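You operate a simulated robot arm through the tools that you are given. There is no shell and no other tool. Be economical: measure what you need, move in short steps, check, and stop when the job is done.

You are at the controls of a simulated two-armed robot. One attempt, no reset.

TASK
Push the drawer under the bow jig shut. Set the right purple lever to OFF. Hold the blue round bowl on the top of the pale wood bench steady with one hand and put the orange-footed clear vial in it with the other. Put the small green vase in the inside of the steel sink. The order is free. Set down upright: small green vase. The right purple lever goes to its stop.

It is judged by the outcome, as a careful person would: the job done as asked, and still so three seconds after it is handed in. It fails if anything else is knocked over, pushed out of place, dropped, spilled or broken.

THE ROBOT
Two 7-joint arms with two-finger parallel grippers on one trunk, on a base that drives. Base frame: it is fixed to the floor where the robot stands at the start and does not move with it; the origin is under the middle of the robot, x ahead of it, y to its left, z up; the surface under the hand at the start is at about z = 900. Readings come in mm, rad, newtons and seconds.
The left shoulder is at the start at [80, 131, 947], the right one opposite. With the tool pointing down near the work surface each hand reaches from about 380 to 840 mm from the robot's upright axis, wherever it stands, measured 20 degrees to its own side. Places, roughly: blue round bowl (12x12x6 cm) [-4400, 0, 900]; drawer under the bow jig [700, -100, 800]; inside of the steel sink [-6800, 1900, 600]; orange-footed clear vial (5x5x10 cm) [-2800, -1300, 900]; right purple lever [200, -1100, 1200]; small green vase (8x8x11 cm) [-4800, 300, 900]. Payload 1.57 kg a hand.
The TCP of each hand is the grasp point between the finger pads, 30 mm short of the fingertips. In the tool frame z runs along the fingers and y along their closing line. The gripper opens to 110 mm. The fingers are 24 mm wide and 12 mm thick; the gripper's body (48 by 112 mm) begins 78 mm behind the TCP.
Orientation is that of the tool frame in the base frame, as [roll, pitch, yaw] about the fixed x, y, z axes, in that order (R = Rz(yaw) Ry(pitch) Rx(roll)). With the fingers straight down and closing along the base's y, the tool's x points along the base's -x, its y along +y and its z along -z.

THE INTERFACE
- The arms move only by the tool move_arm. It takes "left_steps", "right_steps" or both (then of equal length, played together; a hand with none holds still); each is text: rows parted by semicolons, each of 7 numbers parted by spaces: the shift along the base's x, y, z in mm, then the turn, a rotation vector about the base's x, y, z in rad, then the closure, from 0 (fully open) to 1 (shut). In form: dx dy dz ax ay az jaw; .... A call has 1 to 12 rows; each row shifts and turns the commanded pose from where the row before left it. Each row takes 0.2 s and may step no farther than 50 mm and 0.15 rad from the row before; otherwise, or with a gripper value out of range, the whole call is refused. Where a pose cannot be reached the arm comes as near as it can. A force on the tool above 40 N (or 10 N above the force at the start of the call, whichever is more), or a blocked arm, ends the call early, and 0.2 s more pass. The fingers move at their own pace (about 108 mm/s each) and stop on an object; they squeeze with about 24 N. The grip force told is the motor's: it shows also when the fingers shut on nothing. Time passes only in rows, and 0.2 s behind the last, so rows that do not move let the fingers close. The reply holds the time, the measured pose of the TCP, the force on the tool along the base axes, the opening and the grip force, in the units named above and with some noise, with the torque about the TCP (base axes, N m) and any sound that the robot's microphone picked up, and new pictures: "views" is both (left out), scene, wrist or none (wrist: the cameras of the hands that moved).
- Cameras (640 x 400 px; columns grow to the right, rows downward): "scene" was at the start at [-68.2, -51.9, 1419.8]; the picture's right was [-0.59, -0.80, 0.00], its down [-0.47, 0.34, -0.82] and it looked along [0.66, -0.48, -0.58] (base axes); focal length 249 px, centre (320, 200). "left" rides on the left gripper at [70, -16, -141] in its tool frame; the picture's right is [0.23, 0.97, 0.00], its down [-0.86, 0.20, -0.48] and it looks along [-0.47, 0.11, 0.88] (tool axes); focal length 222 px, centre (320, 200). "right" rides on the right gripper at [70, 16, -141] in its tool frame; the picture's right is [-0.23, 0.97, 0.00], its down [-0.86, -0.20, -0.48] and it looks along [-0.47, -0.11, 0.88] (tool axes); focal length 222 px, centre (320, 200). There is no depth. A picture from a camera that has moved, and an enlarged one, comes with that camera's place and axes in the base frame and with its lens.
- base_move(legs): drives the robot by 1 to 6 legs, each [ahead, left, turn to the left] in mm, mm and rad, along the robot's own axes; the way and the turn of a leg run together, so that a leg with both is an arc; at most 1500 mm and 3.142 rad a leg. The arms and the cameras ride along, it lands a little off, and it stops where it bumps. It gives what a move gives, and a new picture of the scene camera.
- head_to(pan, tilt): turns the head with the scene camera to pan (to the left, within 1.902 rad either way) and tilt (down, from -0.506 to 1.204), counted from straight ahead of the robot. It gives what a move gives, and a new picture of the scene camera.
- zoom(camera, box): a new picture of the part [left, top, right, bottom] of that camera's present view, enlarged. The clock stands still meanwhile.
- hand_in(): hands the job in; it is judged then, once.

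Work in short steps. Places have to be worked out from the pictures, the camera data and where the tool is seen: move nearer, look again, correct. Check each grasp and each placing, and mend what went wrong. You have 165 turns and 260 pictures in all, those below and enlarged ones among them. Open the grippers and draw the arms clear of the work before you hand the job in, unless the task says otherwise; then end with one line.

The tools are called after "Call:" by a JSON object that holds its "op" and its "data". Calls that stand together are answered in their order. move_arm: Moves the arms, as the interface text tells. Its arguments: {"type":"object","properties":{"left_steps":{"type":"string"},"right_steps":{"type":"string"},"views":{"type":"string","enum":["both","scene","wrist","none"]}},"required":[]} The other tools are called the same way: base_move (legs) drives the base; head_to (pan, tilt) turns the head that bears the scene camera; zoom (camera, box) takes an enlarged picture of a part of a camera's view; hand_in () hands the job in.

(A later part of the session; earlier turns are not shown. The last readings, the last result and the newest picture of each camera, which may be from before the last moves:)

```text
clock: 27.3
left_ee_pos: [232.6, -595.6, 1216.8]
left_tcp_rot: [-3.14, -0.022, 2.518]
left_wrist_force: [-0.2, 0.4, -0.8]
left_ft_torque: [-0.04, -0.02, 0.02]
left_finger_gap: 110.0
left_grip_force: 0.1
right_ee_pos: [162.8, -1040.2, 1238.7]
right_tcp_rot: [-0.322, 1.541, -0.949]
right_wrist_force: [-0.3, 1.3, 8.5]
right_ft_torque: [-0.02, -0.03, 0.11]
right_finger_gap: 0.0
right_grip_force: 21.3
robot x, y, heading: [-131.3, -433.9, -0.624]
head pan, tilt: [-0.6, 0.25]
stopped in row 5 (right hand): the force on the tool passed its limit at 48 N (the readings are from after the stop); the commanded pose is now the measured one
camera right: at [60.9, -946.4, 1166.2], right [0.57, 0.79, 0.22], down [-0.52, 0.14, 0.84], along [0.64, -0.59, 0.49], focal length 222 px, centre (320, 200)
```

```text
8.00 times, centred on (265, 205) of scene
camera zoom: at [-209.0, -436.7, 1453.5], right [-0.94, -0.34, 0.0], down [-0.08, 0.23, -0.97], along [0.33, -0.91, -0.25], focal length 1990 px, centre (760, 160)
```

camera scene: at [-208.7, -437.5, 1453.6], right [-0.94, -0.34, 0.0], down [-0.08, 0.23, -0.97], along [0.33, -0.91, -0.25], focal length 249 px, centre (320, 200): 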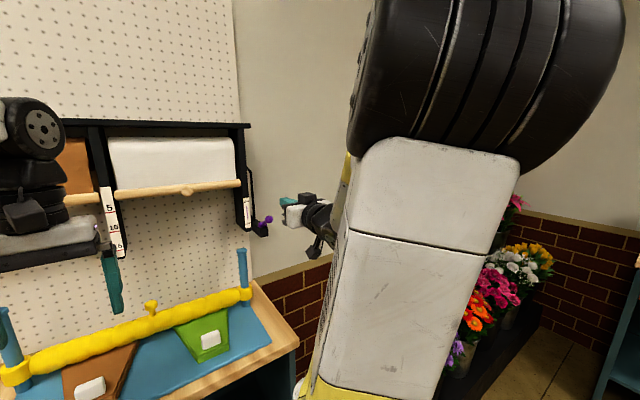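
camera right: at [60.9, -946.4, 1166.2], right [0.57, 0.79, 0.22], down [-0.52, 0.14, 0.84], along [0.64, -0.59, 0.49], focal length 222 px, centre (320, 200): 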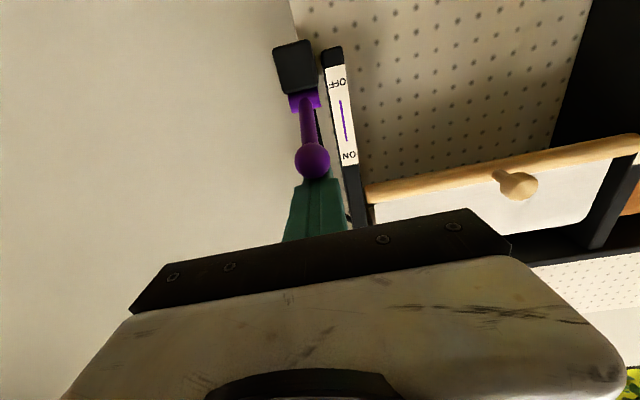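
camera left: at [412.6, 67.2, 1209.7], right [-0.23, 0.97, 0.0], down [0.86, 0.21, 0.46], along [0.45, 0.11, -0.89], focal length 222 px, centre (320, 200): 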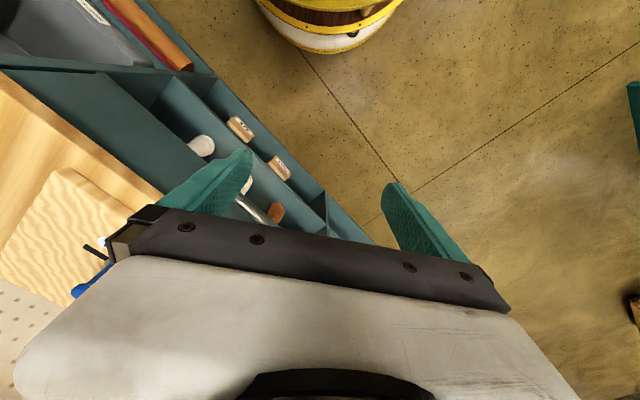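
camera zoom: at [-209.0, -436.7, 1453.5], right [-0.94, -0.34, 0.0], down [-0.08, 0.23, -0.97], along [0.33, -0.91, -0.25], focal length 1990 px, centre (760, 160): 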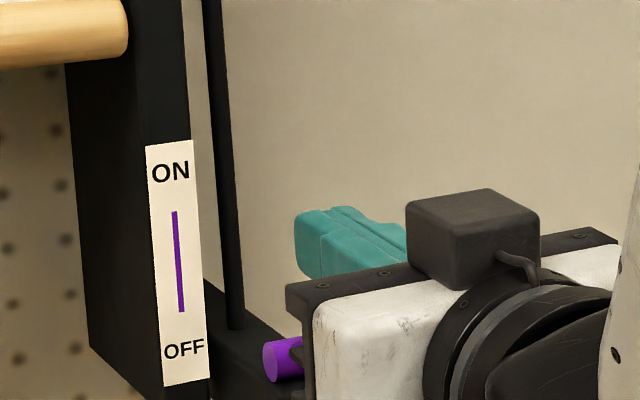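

The ball did not give under 48 N of downward push, which suggests it's already at its stop. I lift away and compare.

Call:
{"op": "move_arm", "data": {"right_steps": "0 0 30 0 0 0 1;-24 18 10 0 0 0 1;-24 18 0 0 0 0 1", "views": "wrist"}}

Call:
{"op": "zoom", "data": {"camera": "scene", "box": [225, 180, 305, 230]}}

```text
clock: 28.1
left_ee_pos: [233.5, -596.4, 1216.9]
left_tcp_rot: [-3.14, -0.021, 2.519]
left_wrist_force: [0.0, -0.2, -0.5]
left_ft_torque: [0.02, 0.03, -0.01]
left_finger_gap: 109.6
left_grip_force: 0.0
right_ee_pos: [116.4, -1004.5, 1278.6]
right_tcp_rot: [-0.312, 1.546, -0.938]
right_wrist_force: [0.3, 0.1, 0.2]
right_ft_torque: [-0.01, 0.0, 0.0]
right_finger_gap: 0.0
right_grip_force: 21.8
robot x, y, heading: [-125.2, -431.2, -0.629]
head pan, tilt: [-0.6, 0.25]
camera right: at [13.8, -910.9, 1205.8], right [0.57, 0.79, 0.22], down [-0.52, 0.13, 0.85], along [0.64, -0.59, 0.49], focal length 222 px, centre (320, 200)
```

right: 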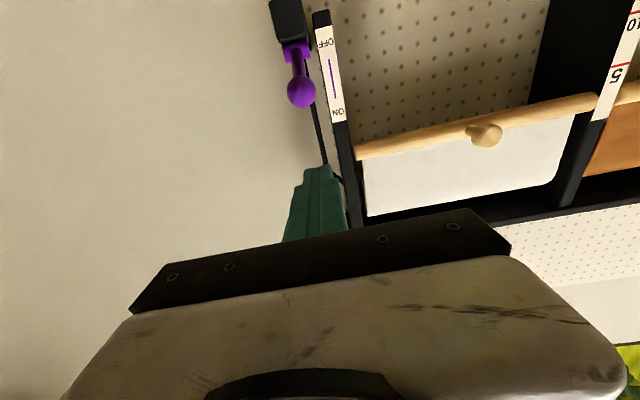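

```text
8.00 times, centred on (265, 205) of scene
camera zoom: at [-208.6, -437.4, 1453.6], right [-0.94, -0.34, 0.0], down [-0.08, 0.23, -0.97], along [0.33, -0.91, -0.25], focal length 1990 px, centre (760, 160)
```

zoom: 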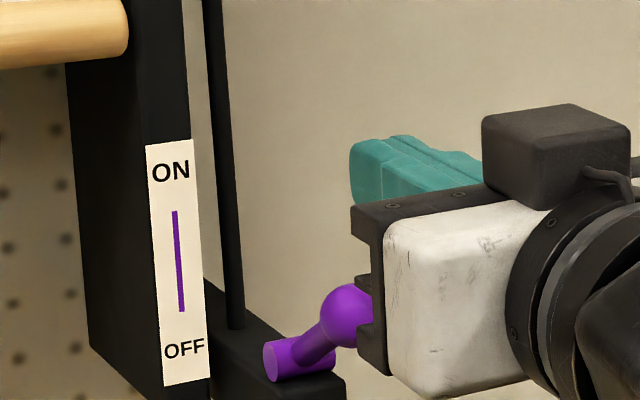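

The lever hasn't moved under the push, so it's at its OFF stop. I back the base away, then turn the right hand back to pointing down.

Call:
{"op": "base_move", "data": {"legs": [[-450, 0, 0]]}}

Call:
{"op": "move_arm", "data": {"right_steps": "0 0 -20 0.0847 0.115 0 0;0 0 -20 0.0847 0.115 0 0;0 0 -20 0.0847 0.115 0 0;0 0 -20 0.0847 0.115 0 0;0 0 -20 0.0847 0.115 0 0;0 0 -20 0.0847 0.115 0 0;0 0 -20 0.0847 0.115 0 0;0 0 -20 0.0847 0.115 0 0;0 0 -20 0.0847 0.115 0 0;0 0 -20 0.0847 0.115 0 0;0 0 -20 0.0847 0.115 0 0", "views": "none"}}

Call:
{"op": "head_to", "data": {"pan": -1.9, "tilt": 0.3}}

```text
clock: 30.8
left_ee_pos: [-130.4, -335.5, 1215.9]
left_tcp_rot: [-3.139, -0.02, 2.511]
left_wrist_force: [0.4, 0.1, 0.0]
left_ft_torque: [-0.01, 0.01, 0.05]
left_finger_gap: 110.0
left_grip_force: 0.1
right_ee_pos: [-249.0, -742.1, 1279.7]
right_tcp_rot: [-0.334, 1.545, -0.968]
right_wrist_force: [0.7, 0.7, 0.1]
right_ft_torque: [-0.02, 0.0, 0.0]
right_finger_gap: 0.1
right_grip_force: 20.5
robot x, y, heading: [-491.3, -167.9, -0.635]
head pan, tilt: [-0.6, 0.25]
camera scene: at [-570.5, -172.9, 1453.6], right [-0.94, -0.33, 0.0], down [-0.08, 0.23, -0.97], along [0.32, -0.91, -0.25], focal length 249 px, centre (320, 200)
```

scene: 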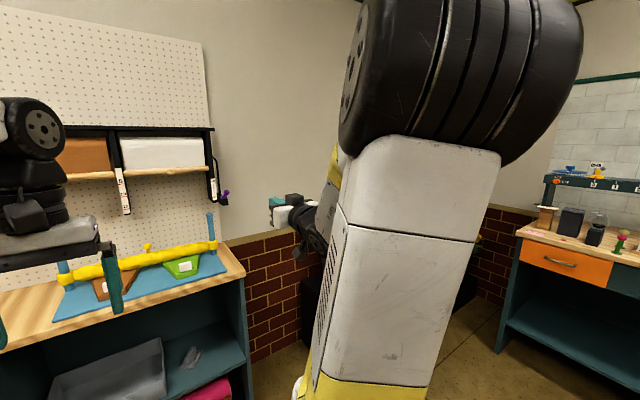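

```text
clock: 33.2
left_ee_pos: [-130.2, -335.6, 1217.2]
left_tcp_rot: [-3.14, -0.022, 2.512]
left_wrist_force: [-0.5, -0.2, 0.0]
left_ft_torque: [-0.02, -0.01, -0.01]
left_finger_gap: 109.9
left_grip_force: 0.0
right_ee_pos: [-248.0, -742.9, 1057.9]
right_tcp_rot: [3.14, 0.02, 2.515]
right_wrist_force: [-1.1, -0.3, 0.1]
right_ft_torque: [-0.01, -0.04, -0.01]
right_finger_gap: 110.1
right_grip_force: 0.1
robot x, y, heading: [-488.8, -162.7, -0.637]
head pan, tilt: [-0.6, 0.25]
```

```text
clock: 34.7
left_ee_pos: [-129.5, -334.4, 1215.7]
left_tcp_rot: [-3.141, -0.022, 2.512]
left_wrist_force: [0.3, -0.4, 0.3]
left_ft_torque: [-0.01, 0.03, -0.03]
left_finger_gap: 109.9
left_grip_force: 0.1
right_ee_pos: [-247.6, -743.6, 1057.6]
right_tcp_rot: [3.142, 0.024, 2.515]
right_wrist_force: [-0.5, -0.2, 0.4]
right_ft_torque: [0.04, 0.01, -0.01]
right_finger_gap: 110.0
right_grip_force: 0.0
robot x, y, heading: [-492.0, -169.7, -0.635]
head pan, tilt: [-1.901, 0.3]
camera scene: at [-678.0, -138.2, 1448.8], right [-0.57, 0.82, 0.0], down [0.24, 0.17, -0.96], along [-0.78, -0.55, -0.3], focal length 249 px, centre (320, 200)
```

scene: 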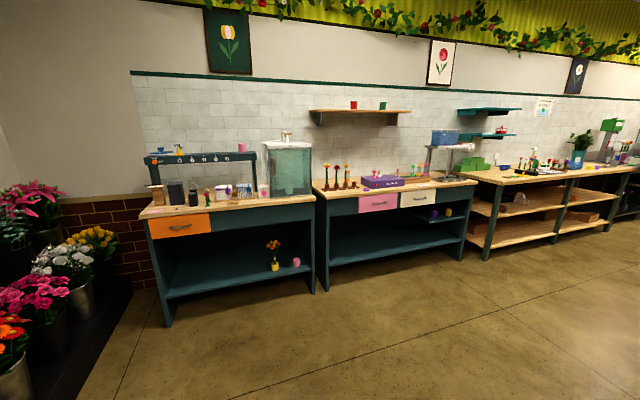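

This shows the other wall with three benches. My projection puts the vial on the middle bench and the bowl on the third, pale one. I zoom into both.

Call:
{"op": "zoom", "data": {"camera": "scene", "box": [300, 130, 480, 230]}}

Call:
{"op": "zoom", "data": {"camera": "scene", "box": [460, 110, 640, 230]}}

```text
3.56 times, centred on (390, 180) of scene
camera zoom: at [-678.0, -138.2, 1448.8], right [-0.57, 0.82, 0.0], down [0.24, 0.17, -0.96], along [-0.78, -0.55, -0.3], focal length 885 px, centre (71, 271)
```

zoom: 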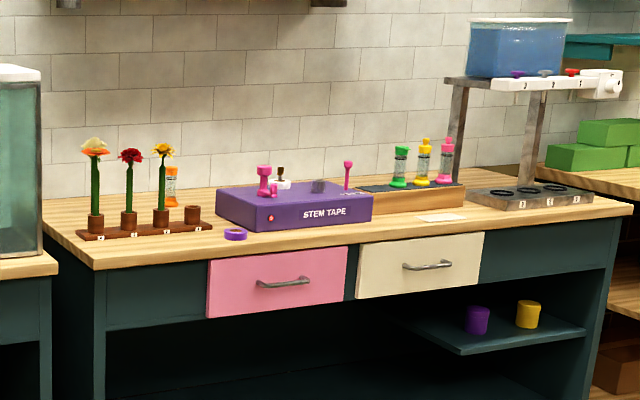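

```text
3.33 times, centred on (550, 170) of scene
camera zoom: at [-678.0, -138.2, 1448.8], right [-0.57, 0.82, 0.0], down [0.24, 0.17, -0.96], along [-0.78, -0.55, -0.3], focal length 829 px, centre (-447, 300)
```

zoom: 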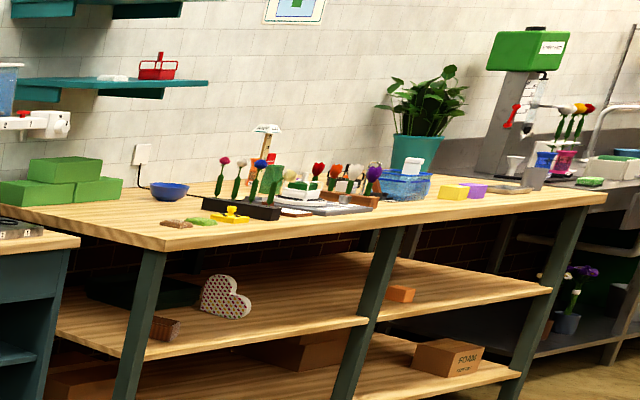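

The orange-footed vial stands at about [-2800,-1300] behind the flower holder on the middle bench. I turn to face that wall and drive up to within view.

Call:
{"op": "base_move", "data": {"legs": [[0, 0, -1.571], [0, -1035, 0], [970, 0, 0]]}}

Call:
{"op": "head_to", "data": {"pan": -0.1, "tilt": 0.45}}

```text
clock: 48.4
left_ee_pos: [-2064.1, -720.8, 1216.0]
left_tcp_rot: [-3.14, -0.02, 0.944]
left_wrist_force: [-0.2, 0.1, 0.6]
left_ft_torque: [-0.02, 0.03, 0.01]
left_finger_gap: 110.0
left_grip_force: 0.0
right_ee_pos: [-2472.8, -601.9, 1057.4]
right_tcp_rot: [3.139, 0.024, 0.948]
right_wrist_force: [1.1, 0.4, 0.1]
right_ft_torque: [-0.01, -0.03, 0.02]
right_finger_gap: 110.1
right_grip_force: 0.0
robot x, y, heading: [-1896.2, -360.9, -2.198]
head pan, tilt: [-1.901, 0.3]
camera scene: at [-1868.7, -169.0, 1448.8], right [0.82, 0.57, 0.0], down [0.17, -0.24, -0.96], along [-0.55, 0.78, -0.3], focal length 249 px, centre (320, 200)
```

scene: 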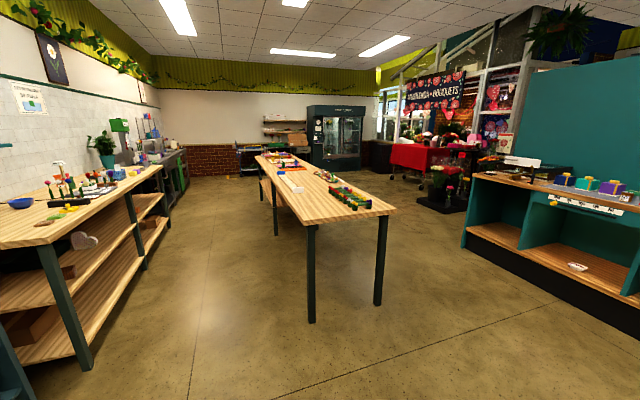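

```text
clock: 50.2
left_ee_pos: [-2063.9, -718.7, 1216.6]
left_tcp_rot: [-3.14, -0.021, 0.945]
left_wrist_force: [-0.3, 0.3, -0.1]
left_ft_torque: [0.0, 0.0, 0.0]
left_finger_gap: 110.1
left_grip_force: 0.0
right_ee_pos: [-2472.4, -605.5, 1058.2]
right_tcp_rot: [3.139, 0.023, 0.948]
right_wrist_force: [0.0, 0.5, 0.8]
right_ft_torque: [-0.01, 0.06, 0.01]
right_finger_gap: 110.2
right_grip_force: 0.2
robot x, y, heading: [-1897.4, -357.9, -2.197]
head pan, tilt: [-0.099, 0.45]
camera scene: at [-1876.4, -314.0, 1434.9], right [-0.75, 0.67, 0.0], down [0.29, 0.32, -0.9], along [-0.6, -0.67, -0.44], focal length 249 px, centre (320, 200)
```

scene: 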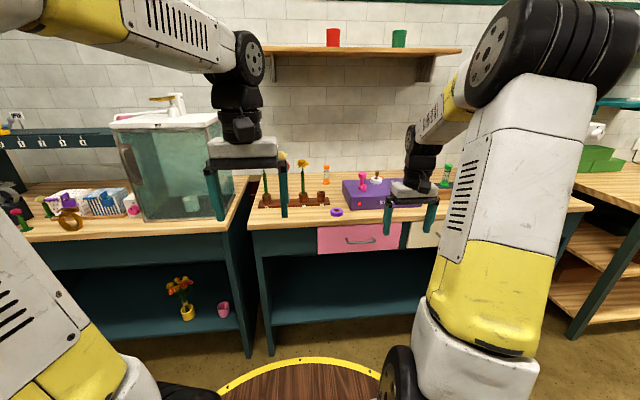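

The vial is visible at pixel (326,175), behind and to the right of the flower holder. I zoom in.

Call:
{"op": "zoom", "data": {"camera": "scene", "box": [240, 130, 400, 230]}}

```text
4.00 times, centred on (320, 180) of scene
camera zoom: at [-1876.4, -314.0, 1434.9], right [-0.75, 0.67, 0.0], down [0.29, 0.32, -0.9], along [-0.6, -0.67, -0.44], focal length 995 px, centre (320, 280)
```

zoom: 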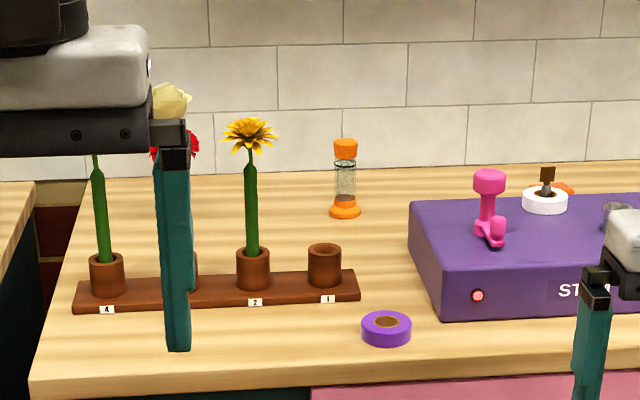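

The vial has an orange foot and cap with a narrow clear waist, its foot at about [-2775,-1263]. That's far back, so I tilt the right hand forward 45° and line it up with the vial before driving closer.

Call:
{"op": "move_arm", "data": {"right_steps": "25 -7 15 -0.105 0.078 0 0;25 -7 15 -0.105 0.078 0 0;25 -7 15 -0.105 0.078 0 0;25 -7 15 -0.105 0.078 0 0;25 -7 15 -0.105 0.078 0 0;25 -7 15 -0.105 0.078 0 0", "views": "none"}}

Call:
{"op": "base_move", "data": {"legs": [[370, 0, 0]]}}

Call:
{"op": "head_to", "data": {"pan": -0.25, "tilt": 0.5}}

Call:
{"op": "move_arm", "data": {"right_steps": "0 0 1 0 0 0 0", "views": "wrist"}}

```text
clock: 51.6
left_ee_pos: [-2064.6, -720.6, 1216.6]
left_tcp_rot: [-3.14, -0.02, 0.946]
left_wrist_force: [-0.6, -0.1, 0.1]
left_ft_torque: [-0.01, -0.04, -0.02]
left_finger_gap: 109.8
left_grip_force: 0.1
right_ee_pos: [-2321.6, -646.4, 1150.6]
right_tcp_rot: [-3.128, 0.809, 0.955]
right_wrist_force: [-0.1, 0.0, -0.2]
right_ft_torque: [-0.01, 0.01, 0.0]
right_finger_gap: 110.1
right_grip_force: 0.1
robot x, y, heading: [-1895.8, -357.5, -2.202]
head pan, tilt: [-0.099, 0.45]
```

```text
clock: 54.0
left_ee_pos: [-2277.8, -1015.5, 1216.5]
left_tcp_rot: [-3.139, -0.021, 0.946]
left_wrist_force: [0.0, -0.1, 0.6]
left_ft_torque: [-0.01, -0.02, 0.0]
left_finger_gap: 110.3
left_grip_force: 0.0
right_ee_pos: [-2535.3, -941.7, 1150.1]
right_tcp_rot: [-3.128, 0.808, 0.957]
right_wrist_force: [0.0, 0.1, -0.5]
right_ft_torque: [0.01, 0.01, -0.01]
right_finger_gap: 110.1
right_grip_force: 0.0
robot x, y, heading: [-2112.3, -653.2, -2.197]
head pan, tilt: [-0.099, 0.45]
camera scene: at [-2091.2, -609.3, 1434.9], right [-0.75, 0.67, 0.0], down [0.29, 0.32, -0.9], along [-0.6, -0.67, -0.44], focal length 249 px, centre (320, 200)
```

scene: 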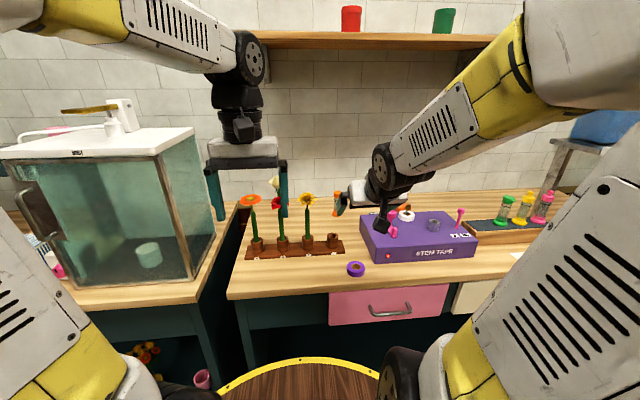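

```text
clock: 54.7
left_ee_pos: [-2279.1, -1015.0, 1217.9]
left_tcp_rot: [-3.139, -0.021, 0.946]
left_wrist_force: [0.1, -0.5, 0.4]
left_ft_torque: [0.0, 0.01, -0.02]
left_finger_gap: 110.1
left_grip_force: 0.0
right_ee_pos: [-2536.0, -941.0, 1150.2]
right_tcp_rot: [-3.127, 0.809, 0.957]
right_wrist_force: [0.2, 0.3, -0.1]
right_ft_torque: [0.0, 0.04, 0.01]
right_finger_gap: 110.2
right_grip_force: 0.0
robot x, y, heading: [-2114.8, -650.5, -2.2]
head pan, tilt: [-0.25, 0.499]
camera scene: at [-2100.1, -598.9, 1430.4], right [-0.64, 0.77, 0.0], down [0.37, 0.31, -0.88], along [-0.68, -0.56, -0.48], focal length 249 px, centre (320, 200)
```

scene: 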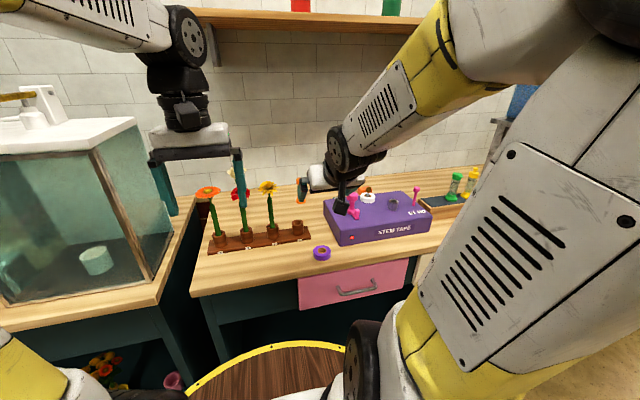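

```text
clock: 55.1
left_ee_pos: [-2277.9, -1015.4, 1217.0]
left_tcp_rot: [-3.139, -0.02, 0.945]
left_wrist_force: [0.4, 0.7, -0.4]
left_ft_torque: [-0.01, 0.04, -0.01]
left_finger_gap: 109.9
left_grip_force: 0.0
right_ee_pos: [-2534.9, -941.6, 1152.6]
right_tcp_rot: [-3.127, 0.807, 0.956]
right_wrist_force: [0.2, -0.4, 0.5]
right_ft_torque: [0.0, 0.0, 0.01]
right_finger_gap: 109.9
right_grip_force: 0.0
robot x, y, heading: [-2113.7, -656.2, -2.197]
head pan, tilt: [-0.25, 0.499]
camera right: at [-2432.5, -830.3, 1198.6], right [0.7, -0.7, 0.15], down [-0.3, -0.09, 0.95], along [-0.65, -0.71, -0.27], focal length 222 px, centre (320, 200)
```

right: 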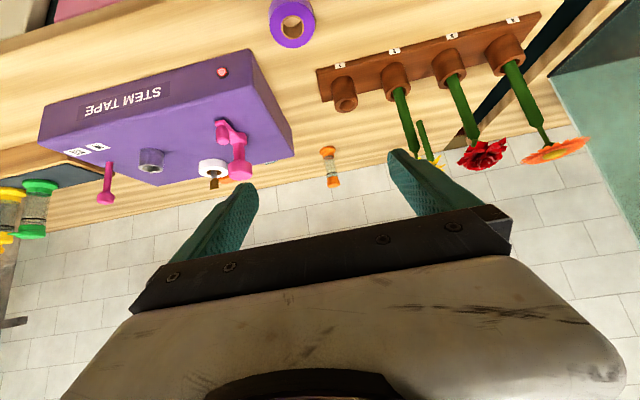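

The wrist view confirms the vial's waist at about [-2776,-1267,950], straight ahead of the hand. I narrow the fingers to 70 mm, move over the bench at height, and check again.

Call:
{"op": "move_arm", "data": {"right_steps": "-24 -32.8 0 0 0 0 0.36;-24 -32.8 0 0 0 0 0.36;-24 -32.8 0 0 0 0 0.36;-24 -32.8 0 0 0 0 0.36;-24 -32.8 0 0 0 0 0.36"}}

```text
clock: 56.3
left_ee_pos: [-2279.4, -1013.6, 1217.3]
left_tcp_rot: [3.142, -0.021, 0.946]
left_wrist_force: [0.0, 0.8, 0.3]
left_ft_torque: [-0.04, 0.05, 0.02]
left_finger_gap: 109.8
left_grip_force: 0.1
right_ee_pos: [-2657.2, -1106.0, 1151.7]
right_tcp_rot: [-3.128, 0.808, 0.956]
right_wrist_force: [-0.3, 0.9, 0.1]
right_ft_torque: [0.01, -0.05, 0.04]
right_finger_gap: 70.2
right_grip_force: 0.1
robot x, y, heading: [-2114.4, -653.7, -2.197]
head pan, tilt: [-0.25, 0.499]
camera scene: at [-2099.9, -598.5, 1430.4], right [-0.64, 0.77, 0.0], down [0.37, 0.31, -0.88], along [-0.68, -0.56, -0.48], focal length 249 px, centre (320, 200)
camera right: at [-2554.3, -994.0, 1199.3], right [0.7, -0.7, 0.16], down [-0.3, -0.09, 0.95], along [-0.65, -0.71, -0.27], focal length 222 px, centre (320, 200)
```

scene: 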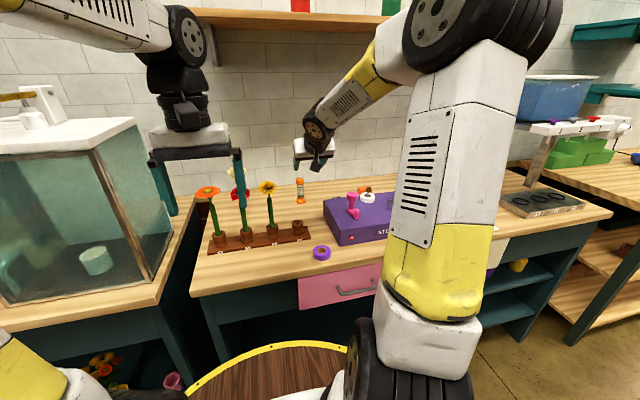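
right: 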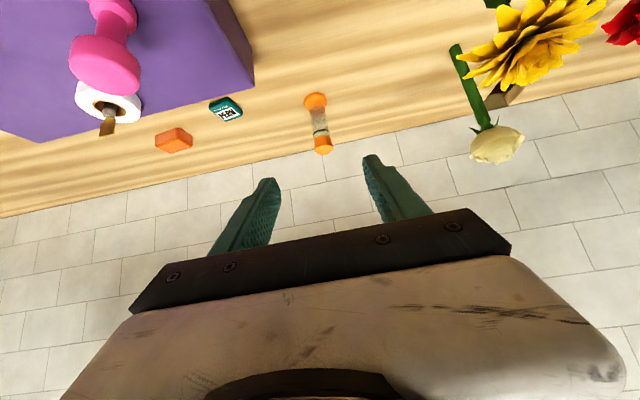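

The vial stays lined up at about [-2778,-1272]. I go down along the tool axis two-thirds of the way and look.

Call:
{"op": "move_arm", "data": {"right_steps": "-20.6 -28.2 -34.5 0 0 0 0.36;-20.6 -28.2 -34.5 0 0 0 0.36;-20.6 -28.2 -34.5 0 0 0 0.36;-20.6 -28.2 -34.5 0 0 0 0.36"}}

Call:
{"op": "zoom", "data": {"camera": "scene", "box": [240, 150, 400, 250]}}

```text
clock: 57.3
left_ee_pos: [-2278.1, -1014.7, 1216.2]
left_tcp_rot: [-3.138, -0.019, 0.946]
left_wrist_force: [0.3, 0.7, 0.4]
left_ft_torque: [-0.04, 0.03, -0.01]
left_finger_gap: 110.2
left_grip_force: 0.1
right_ee_pos: [-2736.0, -1218.6, 1013.4]
right_tcp_rot: [-3.128, 0.81, 0.955]
right_wrist_force: [0.1, -0.2, 0.3]
right_ft_torque: [-0.02, 0.03, 0.02]
right_finger_gap: 70.3
right_grip_force: 0.1
robot x, y, heading: [-2114.1, -655.3, -2.2]
head pan, tilt: [-0.25, 0.499]
camera scene: at [-2099.9, -598.5, 1430.4], right [-0.64, 0.77, 0.0], down [0.37, 0.31, -0.88], along [-0.68, -0.56, -0.48], focal length 249 px, centre (320, 200)
camera right: at [-2634.1, -1106.0, 1060.7], right [0.7, -0.7, 0.15], down [-0.3, -0.09, 0.95], along [-0.65, -0.71, -0.27], focal length 222 px, centre (320, 200)
```

scene: 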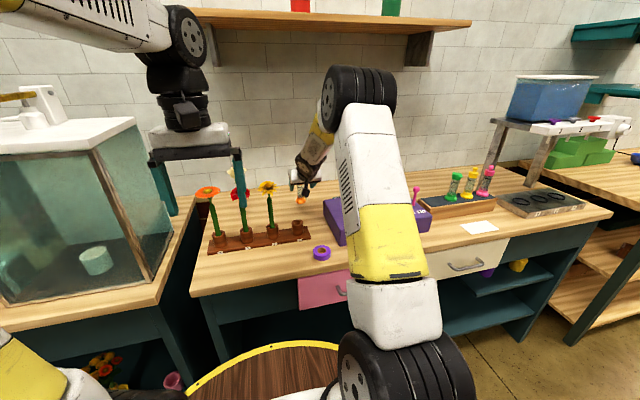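
right: 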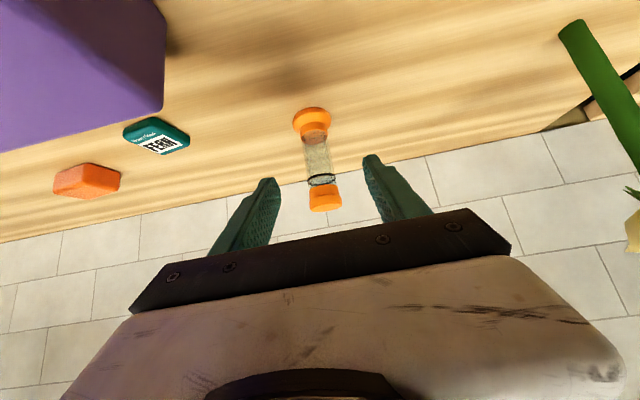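

```text
4.00 times, centred on (320, 200) of scene
camera zoom: at [-2099.9, -598.5, 1430.4], right [-0.64, 0.77, 0.0], down [0.37, 0.31, -0.88], along [-0.68, -0.56, -0.48], focal length 995 px, centre (320, 200)
```

zoom: 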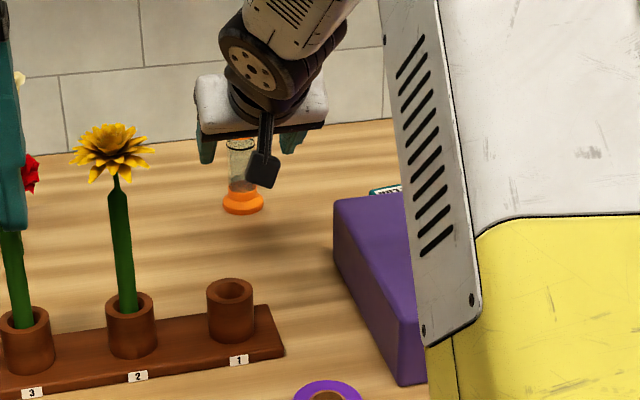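

The vial is centred between the fingers; its glass waist is about 62 mm lower. I move the last bit and close gently.

Call:
{"op": "move_arm", "data": {"right_steps": "-21 -26.5 -31 0 0 0 0.36;-21 -26.5 -31 0 0 0 0.36;0 0 0 0 0 0 0.36"}}

Call:
{"op": "zoom", "data": {"camera": "scene", "box": [260, 160, 340, 220]}}

```text
clock: 58.1
left_ee_pos: [-2278.7, -1014.3, 1215.7]
left_tcp_rot: [-3.14, -0.021, 0.946]
left_wrist_force: [0.7, -0.6, -0.1]
left_ft_torque: [0.02, -0.02, -0.03]
left_finger_gap: 110.0
left_grip_force: 0.1
right_ee_pos: [-2780.5, -1270.4, 950.3]
right_tcp_rot: [-3.128, 0.808, 0.956]
right_wrist_force: [0.7, -0.4, -0.5]
right_ft_torque: [-0.02, 0.02, -0.01]
right_finger_gap: 70.4
right_grip_force: 0.0
robot x, y, heading: [-2112.4, -653.0, -2.196]
head pan, tilt: [-0.25, 0.499]
camera scene: at [-2100.2, -598.9, 1430.4], right [-0.64, 0.77, 0.0], down [0.37, 0.31, -0.88], along [-0.68, -0.56, -0.48], focal length 249 px, centre (320, 200)
camera right: at [-2678.0, -1159.2, 998.0], right [0.7, -0.7, 0.15], down [-0.3, -0.09, 0.95], along [-0.65, -0.71, -0.27], focal length 222 px, centre (320, 200)
```

scene: 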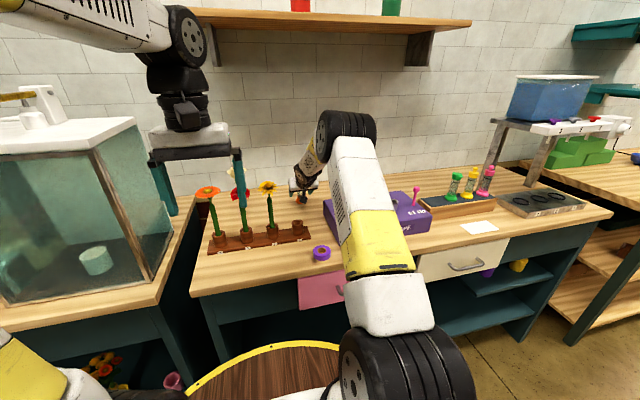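
right: 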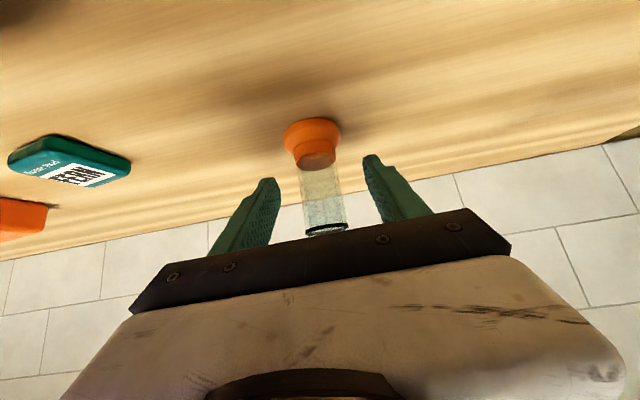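

```text
6.67 times, centred on (300, 190) of scene
camera zoom: at [-2100.2, -598.9, 1430.4], right [-0.64, 0.77, 0.0], down [0.37, 0.31, -0.88], along [-0.68, -0.56, -0.48], focal length 1659 px, centre (453, 267)
```

zoom: 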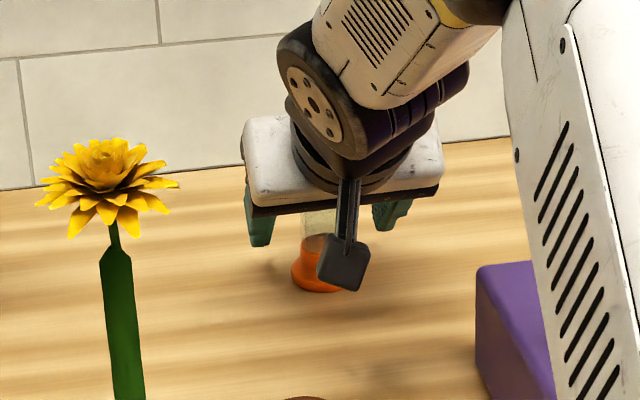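

The glass is centred between the pads. I close on it.

Call:
{"op": "move_arm", "data": {"right_steps": "0 0 0 0 0 0 0.6;0 0 0 0 0 0 0.75;0 0 0 0 0 0 0.85;0 0 0 0 0 0 0.85", "views": "wrist"}}

```text
clock: 59.1
left_ee_pos: [-2278.4, -1014.3, 1216.7]
left_tcp_rot: [-3.141, -0.021, 0.945]
left_wrist_force: [0.4, 0.5, 0.2]
left_ft_torque: [-0.01, -0.01, -0.03]
left_finger_gap: 110.0
left_grip_force: 0.0
right_ee_pos: [-2780.1, -1269.9, 949.8]
right_tcp_rot: [-3.127, 0.808, 0.955]
right_wrist_force: [0.9, -1.1, 0.4]
right_ft_torque: [-0.08, -0.08, 0.01]
right_finger_gap: 30.6
right_grip_force: 24.1
robot x, y, heading: [-2112.0, -658.4, -2.202]
head pan, tilt: [-0.25, 0.499]
camera right: at [-2677.7, -1159.3, 998.2], right [0.7, -0.7, 0.15], down [-0.3, -0.09, 0.95], along [-0.65, -0.71, -0.27], focal length 222 px, centre (320, 200)
```

right: 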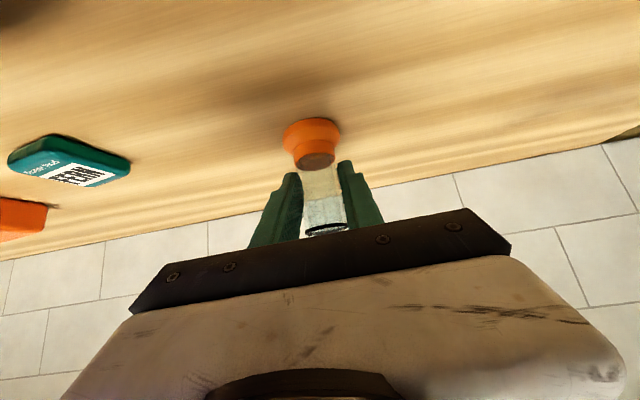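

The vial is gripped at 30.6 mm. I lift it straight up and then draw it back over the bench edge, keeping it upright.

Call:
{"op": "move_arm", "data": {"right_steps": "0 0 25 0 0 0 0.85;0 0 40 0 0 0 0.85;0 0 40 0 0 0 0.85;0 0 45 0 0 0 0.85;24 32.8 10 0 0 0 0.85;24 32.8 0 0 0 0 0.85;24 32.8 0 0 0 0 0.85;24 32.8 0 0 0 0 0.85;24 32.8 0 0 0 0 0.85;24 32.8 0 0 0 0 0.85"}}

```text
clock: 61.3
left_ee_pos: [-2278.9, -1016.4, 1216.2]
left_tcp_rot: [-3.14, -0.02, 0.946]
left_wrist_force: [-0.1, -0.3, 0.5]
left_ft_torque: [0.0, -0.02, -0.01]
left_finger_gap: 110.2
left_grip_force: 0.1
right_ee_pos: [-2636.3, -1073.9, 1110.6]
right_tcp_rot: [-3.13, 0.808, 0.955]
right_wrist_force: [-0.4, 0.0, -3.9]
right_ft_torque: [0.02, -0.04, 0.05]
right_finger_gap: 30.4
right_grip_force: 23.7
robot x, y, heading: [-2111.0, -650.9, -2.201]
head pan, tilt: [-0.25, 0.499]
camera scene: at [-2100.5, -599.4, 1430.4], right [-0.64, 0.77, 0.0], down [0.37, 0.31, -0.88], along [-0.68, -0.56, -0.48], focal length 249 px, centre (320, 200)
camera right: at [-2533.3, -963.3, 1159.1], right [0.7, -0.7, 0.16], down [-0.3, -0.09, 0.95], along [-0.65, -0.71, -0.27], focal length 222 px, centre (320, 200)
```

scene: 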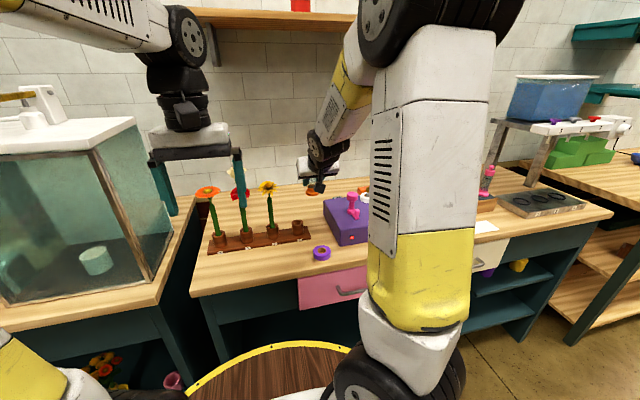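
right: 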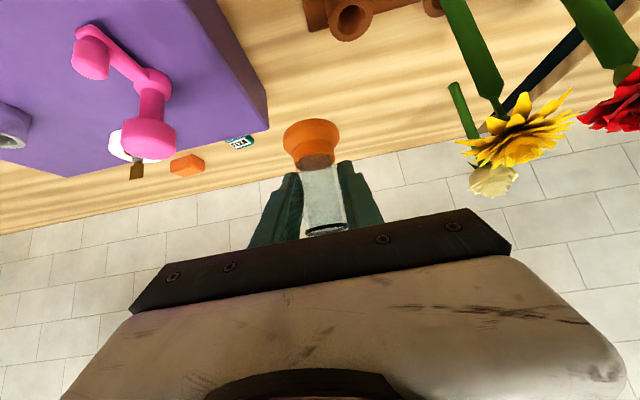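

The vial is held (about 4 N weight). I draw the hand in, back away from the bench and drive sideways toward the pale bench, keeping to the aisle beside the island table.

Call:
{"op": "move_arm", "data": {"right_steps": "20 26 10 0 0 0 0.85;20 26 10 0 0 0 0.85;20 26 10 0 0 0 0.85;17 27 10 0 0 0 0.85", "views": "none"}}

Call:
{"op": "base_move", "data": {"legs": [[-370, 0, 0], [0, -1400, 0]]}}

Call:
{"op": "head_to", "data": {"pan": -0.5, "tilt": 0.4}}

```text
clock: 62.3
left_ee_pos: [-2278.2, -1015.1, 1216.7]
left_tcp_rot: [-3.139, -0.02, 0.944]
left_wrist_force: [-0.6, 0.5, -0.7]
left_ft_torque: [0.05, -0.11, 0.0]
left_finger_gap: 110.0
left_grip_force: 0.1
right_ee_pos: [-2580.7, -957.0, 1146.2]
right_tcp_rot: [-3.107, 0.794, 0.926]
right_wrist_force: [8.5, -10.2, -0.5]
right_ft_torque: [0.42, 0.22, -0.52]
right_finger_gap: 30.1
right_grip_force: 24.0
right hand out of reach, approached as far as the arm can: row 2
robot x, y, heading: [-2112.0, -655.4, -2.198]
head pan, tilt: [-0.25, 0.499]
```

```text
clock: 71.3
left_ee_pos: [-3203.9, 97.9, 1216.4]
left_tcp_rot: [-3.14, -0.021, 0.971]
left_wrist_force: [-0.1, 0.1, 0.1]
left_ft_torque: [-0.01, -0.01, -0.01]
left_finger_gap: 110.1
left_grip_force: 0.2
right_ee_pos: [-3489.3, 132.0, 1150.8]
right_tcp_rot: [-3.129, 0.807, 0.98]
right_wrist_force: [0.7, -0.2, -4.4]
right_ft_torque: [0.01, -0.03, -0.05]
right_finger_gap: 30.2
right_grip_force: 23.8
robot x, y, heading: [-3048.4, 460.3, -2.177]
head pan, tilt: [-0.25, 0.499]
camera scene: at [-3036.4, 517.8, 1430.4], right [-0.66, 0.75, 0.0], down [0.36, 0.31, -0.88], along [-0.66, -0.58, -0.48], focal length 249 px, centre (320, 200)
```

scene: 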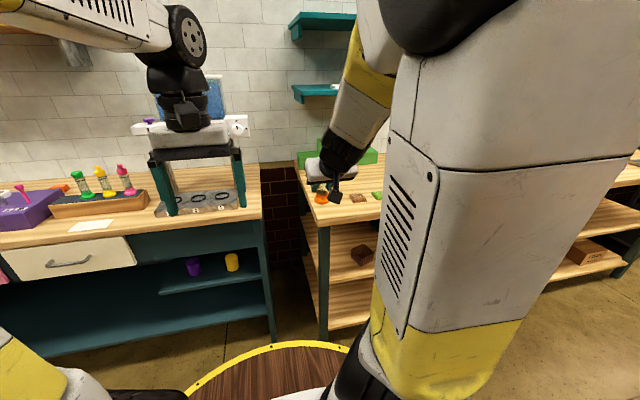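

```text
clock: 72.0
left_ee_pos: [-3205.2, 97.9, 1217.2]
left_tcp_rot: [3.141, -0.022, 0.97]
left_wrist_force: [-0.4, 0.1, 0.3]
left_ft_torque: [-0.04, -0.01, -0.05]
left_finger_gap: 110.1
left_grip_force: 0.1
right_ee_pos: [-3488.8, 132.5, 1150.9]
right_tcp_rot: [-3.128, 0.807, 0.981]
right_wrist_force: [0.1, -0.3, -3.5]
right_ft_torque: [0.0, -0.03, -0.01]
right_finger_gap: 30.2
right_grip_force: 23.9
robot x, y, heading: [-3050.0, 461.5, -2.175]
head pan, tilt: [-0.499, 0.4]
camera scene: at [-3050.5, 535.8, 1439.5], right [-0.45, 0.89, 0.0], down [0.35, 0.18, -0.92], along [-0.82, -0.42, -0.39], focal length 249 px, centre (320, 200)
```

scene: 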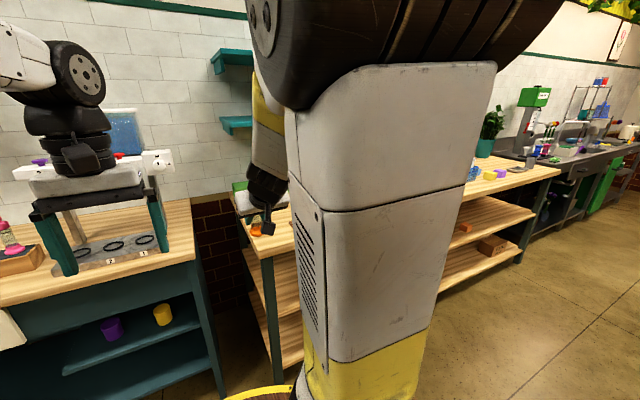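

The right arm hides the view, but the bench edge is clear of the hands. I straighten the heading and drive on until roughly opposite the bowl.

Call:
{"op": "base_move", "data": {"legs": [[0, 0, -0.031], [0, -800, 0]]}}

Call:
{"op": "head_to", "data": {"pan": 0.1, "tilt": 0.45}}

```text
clock: 76.7
left_ee_pos: [-3864.5, 579.4, 1215.8]
left_tcp_rot: [-3.14, -0.022, 0.94]
left_wrist_force: [0.4, 0.2, -0.7]
left_ft_torque: [0.01, -0.01, 0.01]
left_finger_gap: 109.9
left_grip_force: 0.0
right_ee_pos: [-4146.3, 622.2, 1151.0]
right_tcp_rot: [-3.127, 0.809, 0.953]
right_wrist_force: [0.4, 0.7, -4.3]
right_ft_torque: [0.02, -0.01, 0.01]
right_finger_gap: 30.2
right_grip_force: 24.4
robot x, y, heading: [-3697.0, 939.1, -2.208]
head pan, tilt: [-0.499, 0.4]
camera scene: at [-3697.5, 1013.8, 1439.6], right [-0.42, 0.91, 0.0], down [0.35, 0.17, -0.92], along [-0.83, -0.39, -0.39], focal length 249 px, centre (320, 200)
```

scene: 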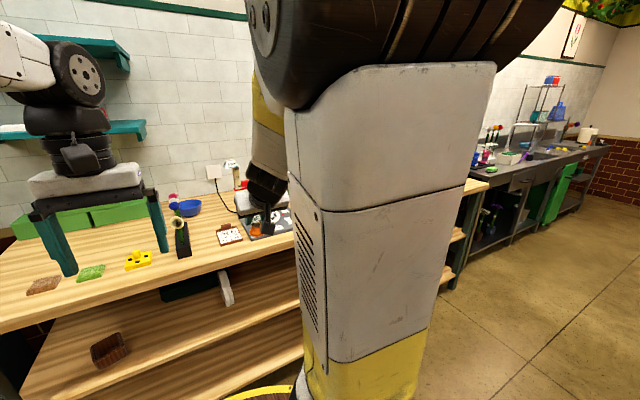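

```text
clock: 77.7
left_ee_pos: [-3864.3, 580.3, 1216.6]
left_tcp_rot: [-3.139, -0.021, 0.941]
left_wrist_force: [1.0, 0.3, 0.0]
left_ft_torque: [-0.01, -0.02, 0.0]
left_finger_gap: 110.1
left_grip_force: 0.0
right_ee_pos: [-4147.6, 623.2, 1149.2]
right_tcp_rot: [-3.129, 0.808, 0.951]
right_wrist_force: [0.3, 0.6, -4.1]
right_ft_torque: [0.01, 0.0, 0.0]
right_finger_gap: 30.1
right_grip_force: 24.0
robot x, y, heading: [-3697.6, 939.6, -2.202]
head pan, tilt: [0.099, 0.45]
camera scene: at [-3660.6, 974.0, 1434.9], right [-0.86, 0.51, 0.0], down [0.22, 0.37, -0.9], along [-0.46, -0.77, -0.44], focal length 249 px, centre (320, 200)
```

scene: 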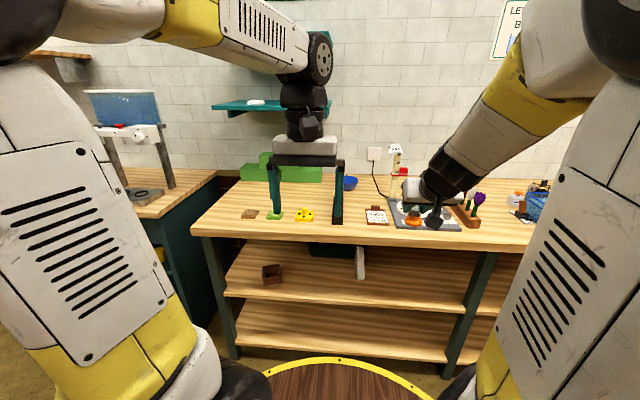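

Two views put the bowl at about [-4438,-30]. I zoom on it to see its surroundings.

Call:
{"op": "zoom", "data": {"camera": "scene", "box": [230, 130, 430, 255]}}

Call:
{"op": "zoom", "data": {"camera": "scene", "box": [400, 130, 600, 255]}}

```text
3.20 times, centred on (330, 192) of scene
camera zoom: at [-3660.6, 974.0, 1434.9], right [-0.86, 0.51, 0.0], down [0.22, 0.37, -0.9], along [-0.46, -0.77, -0.44], focal length 796 px, centre (288, 224)
```

zoom: 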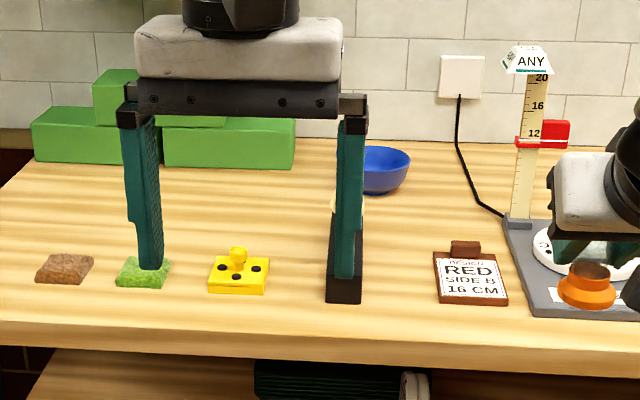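

```text
3.20 times, centred on (500, 192) of scene
camera zoom: at [-3660.6, 974.0, 1434.9], right [-0.86, 0.51, 0.0], down [0.22, 0.37, -0.9], along [-0.46, -0.77, -0.44], focal length 796 px, centre (-256, 224)
```

zoom: 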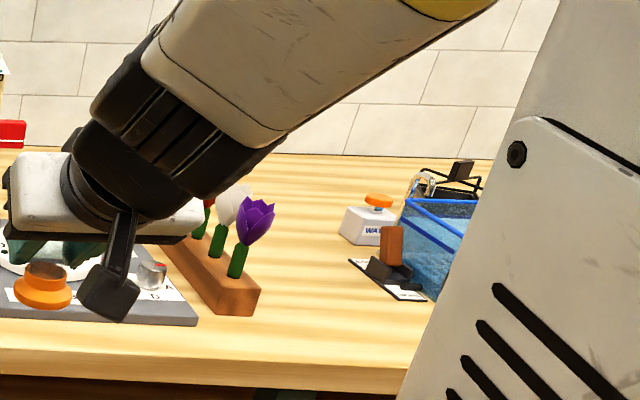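

The bowl stands well back on the bench with clear wood around it. I drive up close to the bench front.

Call:
{"op": "base_move", "data": {"legs": [[295, 0, 0]]}}

Call:
{"op": "move_arm", "data": {"left_steps": "32 -24 10 0 0 0 0;32 -24 10 0 0 0 0;32 -24 10 0 0 0 0;32 -24 10 0 0 0 0", "views": "scene"}}

Call:
{"op": "zoom", "data": {"camera": "scene", "box": [260, 120, 460, 245]}}

```text
clock: 79.7
left_ee_pos: [-4041.5, 344.2, 1216.6]
left_tcp_rot: [-3.139, -0.022, 0.934]
left_wrist_force: [0.4, 0.2, -0.2]
left_ft_torque: [0.0, -0.03, -0.01]
left_finger_gap: 110.0
left_grip_force: 0.1
right_ee_pos: [-4325.2, 388.6, 1150.5]
right_tcp_rot: [-3.127, 0.81, 0.943]
right_wrist_force: [0.0, 0.8, -3.1]
right_ft_torque: [-0.04, 0.01, -0.01]
right_finger_gap: 30.0
right_grip_force: 23.3
robot x, y, heading: [-3872.4, 702.9, -2.212]
head pan, tilt: [0.099, 0.45]
camera scene: at [-3835.4, 737.1, 1434.9], right [-0.86, 0.51, 0.0], down [0.22, 0.37, -0.9], along [-0.46, -0.77, -0.44], focal length 249 px, centre (320, 200)
```

scene: 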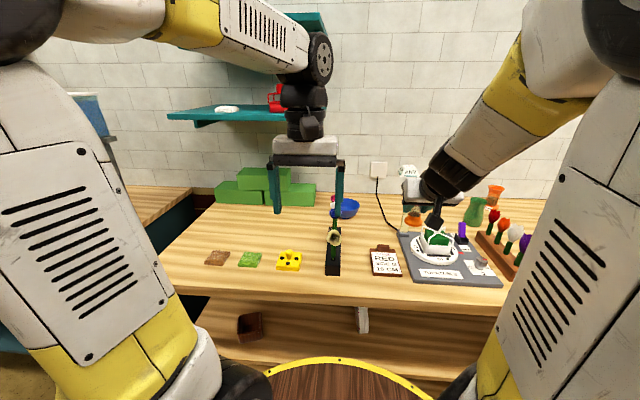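

```text
clock: 80.7
left_ee_pos: [-3914.3, 247.0, 1258.7]
left_tcp_rot: [3.142, -0.022, 0.934]
left_wrist_force: [-0.7, 0.1, -0.2]
left_ft_torque: [-0.02, -0.01, -0.01]
left_finger_gap: 110.2
left_grip_force: 0.1
right_ee_pos: [-4324.8, 389.4, 1151.3]
right_tcp_rot: [-3.129, 0.807, 0.945]
right_wrist_force: [0.0, 0.3, -3.6]
right_ft_torque: [0.01, 0.0, 0.01]
right_finger_gap: 30.2
right_grip_force: 24.1
robot x, y, heading: [-3872.6, 700.9, -2.211]
head pan, tilt: [0.099, 0.45]
camera scene: at [-3835.6, 737.2, 1434.9], right [-0.86, 0.51, 0.0], down [0.22, 0.37, -0.9], along [-0.46, -0.77, -0.44], focal length 249 px, centre (320, 200)
```

scene: 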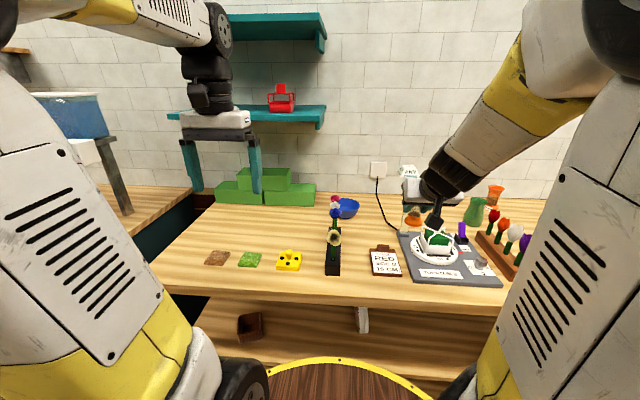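

```text
3.20 times, centred on (360, 182) of scene
camera zoom: at [-3835.6, 737.2, 1434.9], right [-0.86, 0.51, 0.0], down [0.22, 0.37, -0.9], along [-0.46, -0.77, -0.44], focal length 796 px, centre (192, 256)
```

zoom: 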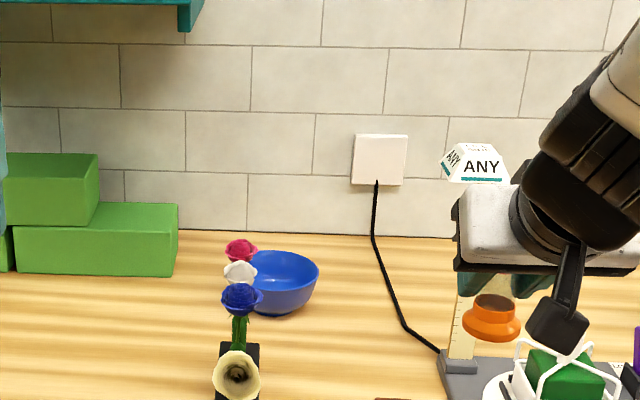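

The bowl centre is at about [-4424,-29] with a row of flowers in front-left of it. I'll hold the bowl's left rim with the left hand coming from the left, yawed and tilted, and place the vial with the right hand from the right. First I drive 30 mm closer and orient the left hand.

Call:
{"op": "base_move", "data": {"legs": [[30, 0, 0]]}}

Call:
{"op": "move_arm", "data": {"left_steps": "-14.7 -20 -6 0 0 -0.15 0.4;-14.7 -20 -6 0 0 -0.15 0.4;-14.7 -20 -6 0 0 -0.15 0.4;-14.7 -20 -6 0 0 -0.15 0.4;-14.7 -20 -6 -0.0494 0.1416 0 0.6;-14.7 -20 -6 -0.0494 0.1416 0 0.6;-14.7 -20 -6 -0.0494 0.1416 0 0.6;-14.7 -20 -6 -0.0494 0.1416 0 0.6;-14.7 -20 -6 -0.0494 0.1416 0 0.6;-14.7 -20 -6 -0.0494 0.1416 0 0.6"}}

```text
clock: 81.6
left_ee_pos: [-3932.6, 223.4, 1258.0]
left_tcp_rot: [-3.14, -0.021, 0.933]
left_wrist_force: [0.7, 0.2, 0.3]
left_ft_torque: [-0.01, 0.02, -0.02]
left_finger_gap: 110.0
left_grip_force: 0.1
right_ee_pos: [-4342.3, 365.8, 1151.1]
right_tcp_rot: [-3.127, 0.805, 0.944]
right_wrist_force: [-0.3, -0.3, -2.7]
right_ft_torque: [0.04, 0.01, -0.01]
right_finger_gap: 30.1
right_grip_force: 24.2
robot x, y, heading: [-3890.1, 676.9, -2.214]
head pan, tilt: [0.099, 0.45]
camera scene: at [-3853.6, 712.7, 1434.9], right [-0.86, 0.51, 0.0], down [0.22, 0.37, -0.9], along [-0.46, -0.77, -0.44], focal length 249 px, centre (320, 200)
```

scene: 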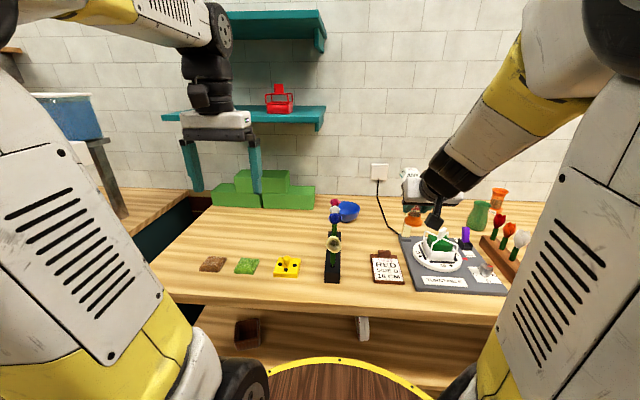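

```text
clock: 83.8
left_ee_pos: [-4079.3, 23.0, 1198.9]
left_tcp_rot: [3.141, 0.88, 0.336]
left_wrist_force: [0.0, -0.4, 0.6]
left_ft_torque: [0.01, -0.02, 0.01]
left_finger_gap: 44.1
left_grip_force: 0.1
right_ee_pos: [-4342.8, 365.5, 1150.5]
right_tcp_rot: [-3.128, 0.807, 0.944]
right_wrist_force: [0.2, 0.4, -3.6]
right_ft_torque: [0.02, -0.01, 0.0]
right_finger_gap: 30.0
right_grip_force: 23.9
robot x, y, heading: [-3890.3, 677.7, -2.209]
head pan, tilt: [0.099, 0.45]
camera scene: at [-3853.6, 712.8, 1434.9], right [-0.86, 0.51, 0.0], down [0.22, 0.37, -0.9], along [-0.46, -0.77, -0.44], focal length 249 px, centre (320, 200)
camera left: at [-3940.5, 88.5, 1235.2], right [0.46, -0.87, -0.18], down [-0.1, -0.25, 0.96], along [-0.88, -0.42, -0.2], focal length 222 px, centre (320, 200)
```

scene: 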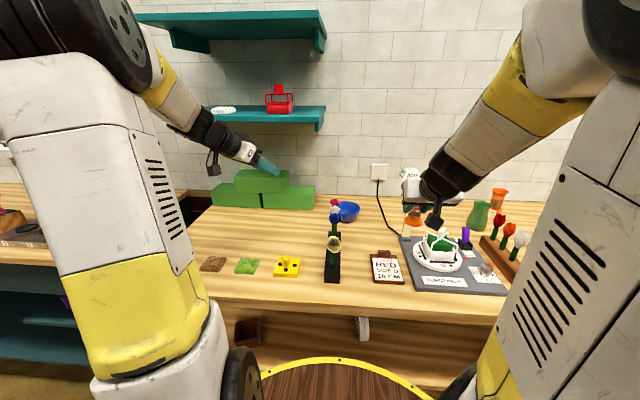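
left: 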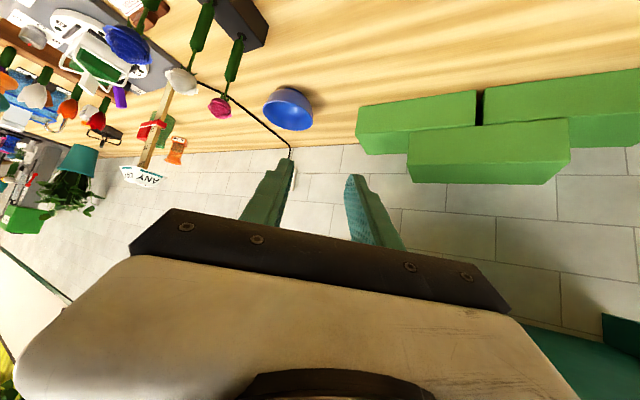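

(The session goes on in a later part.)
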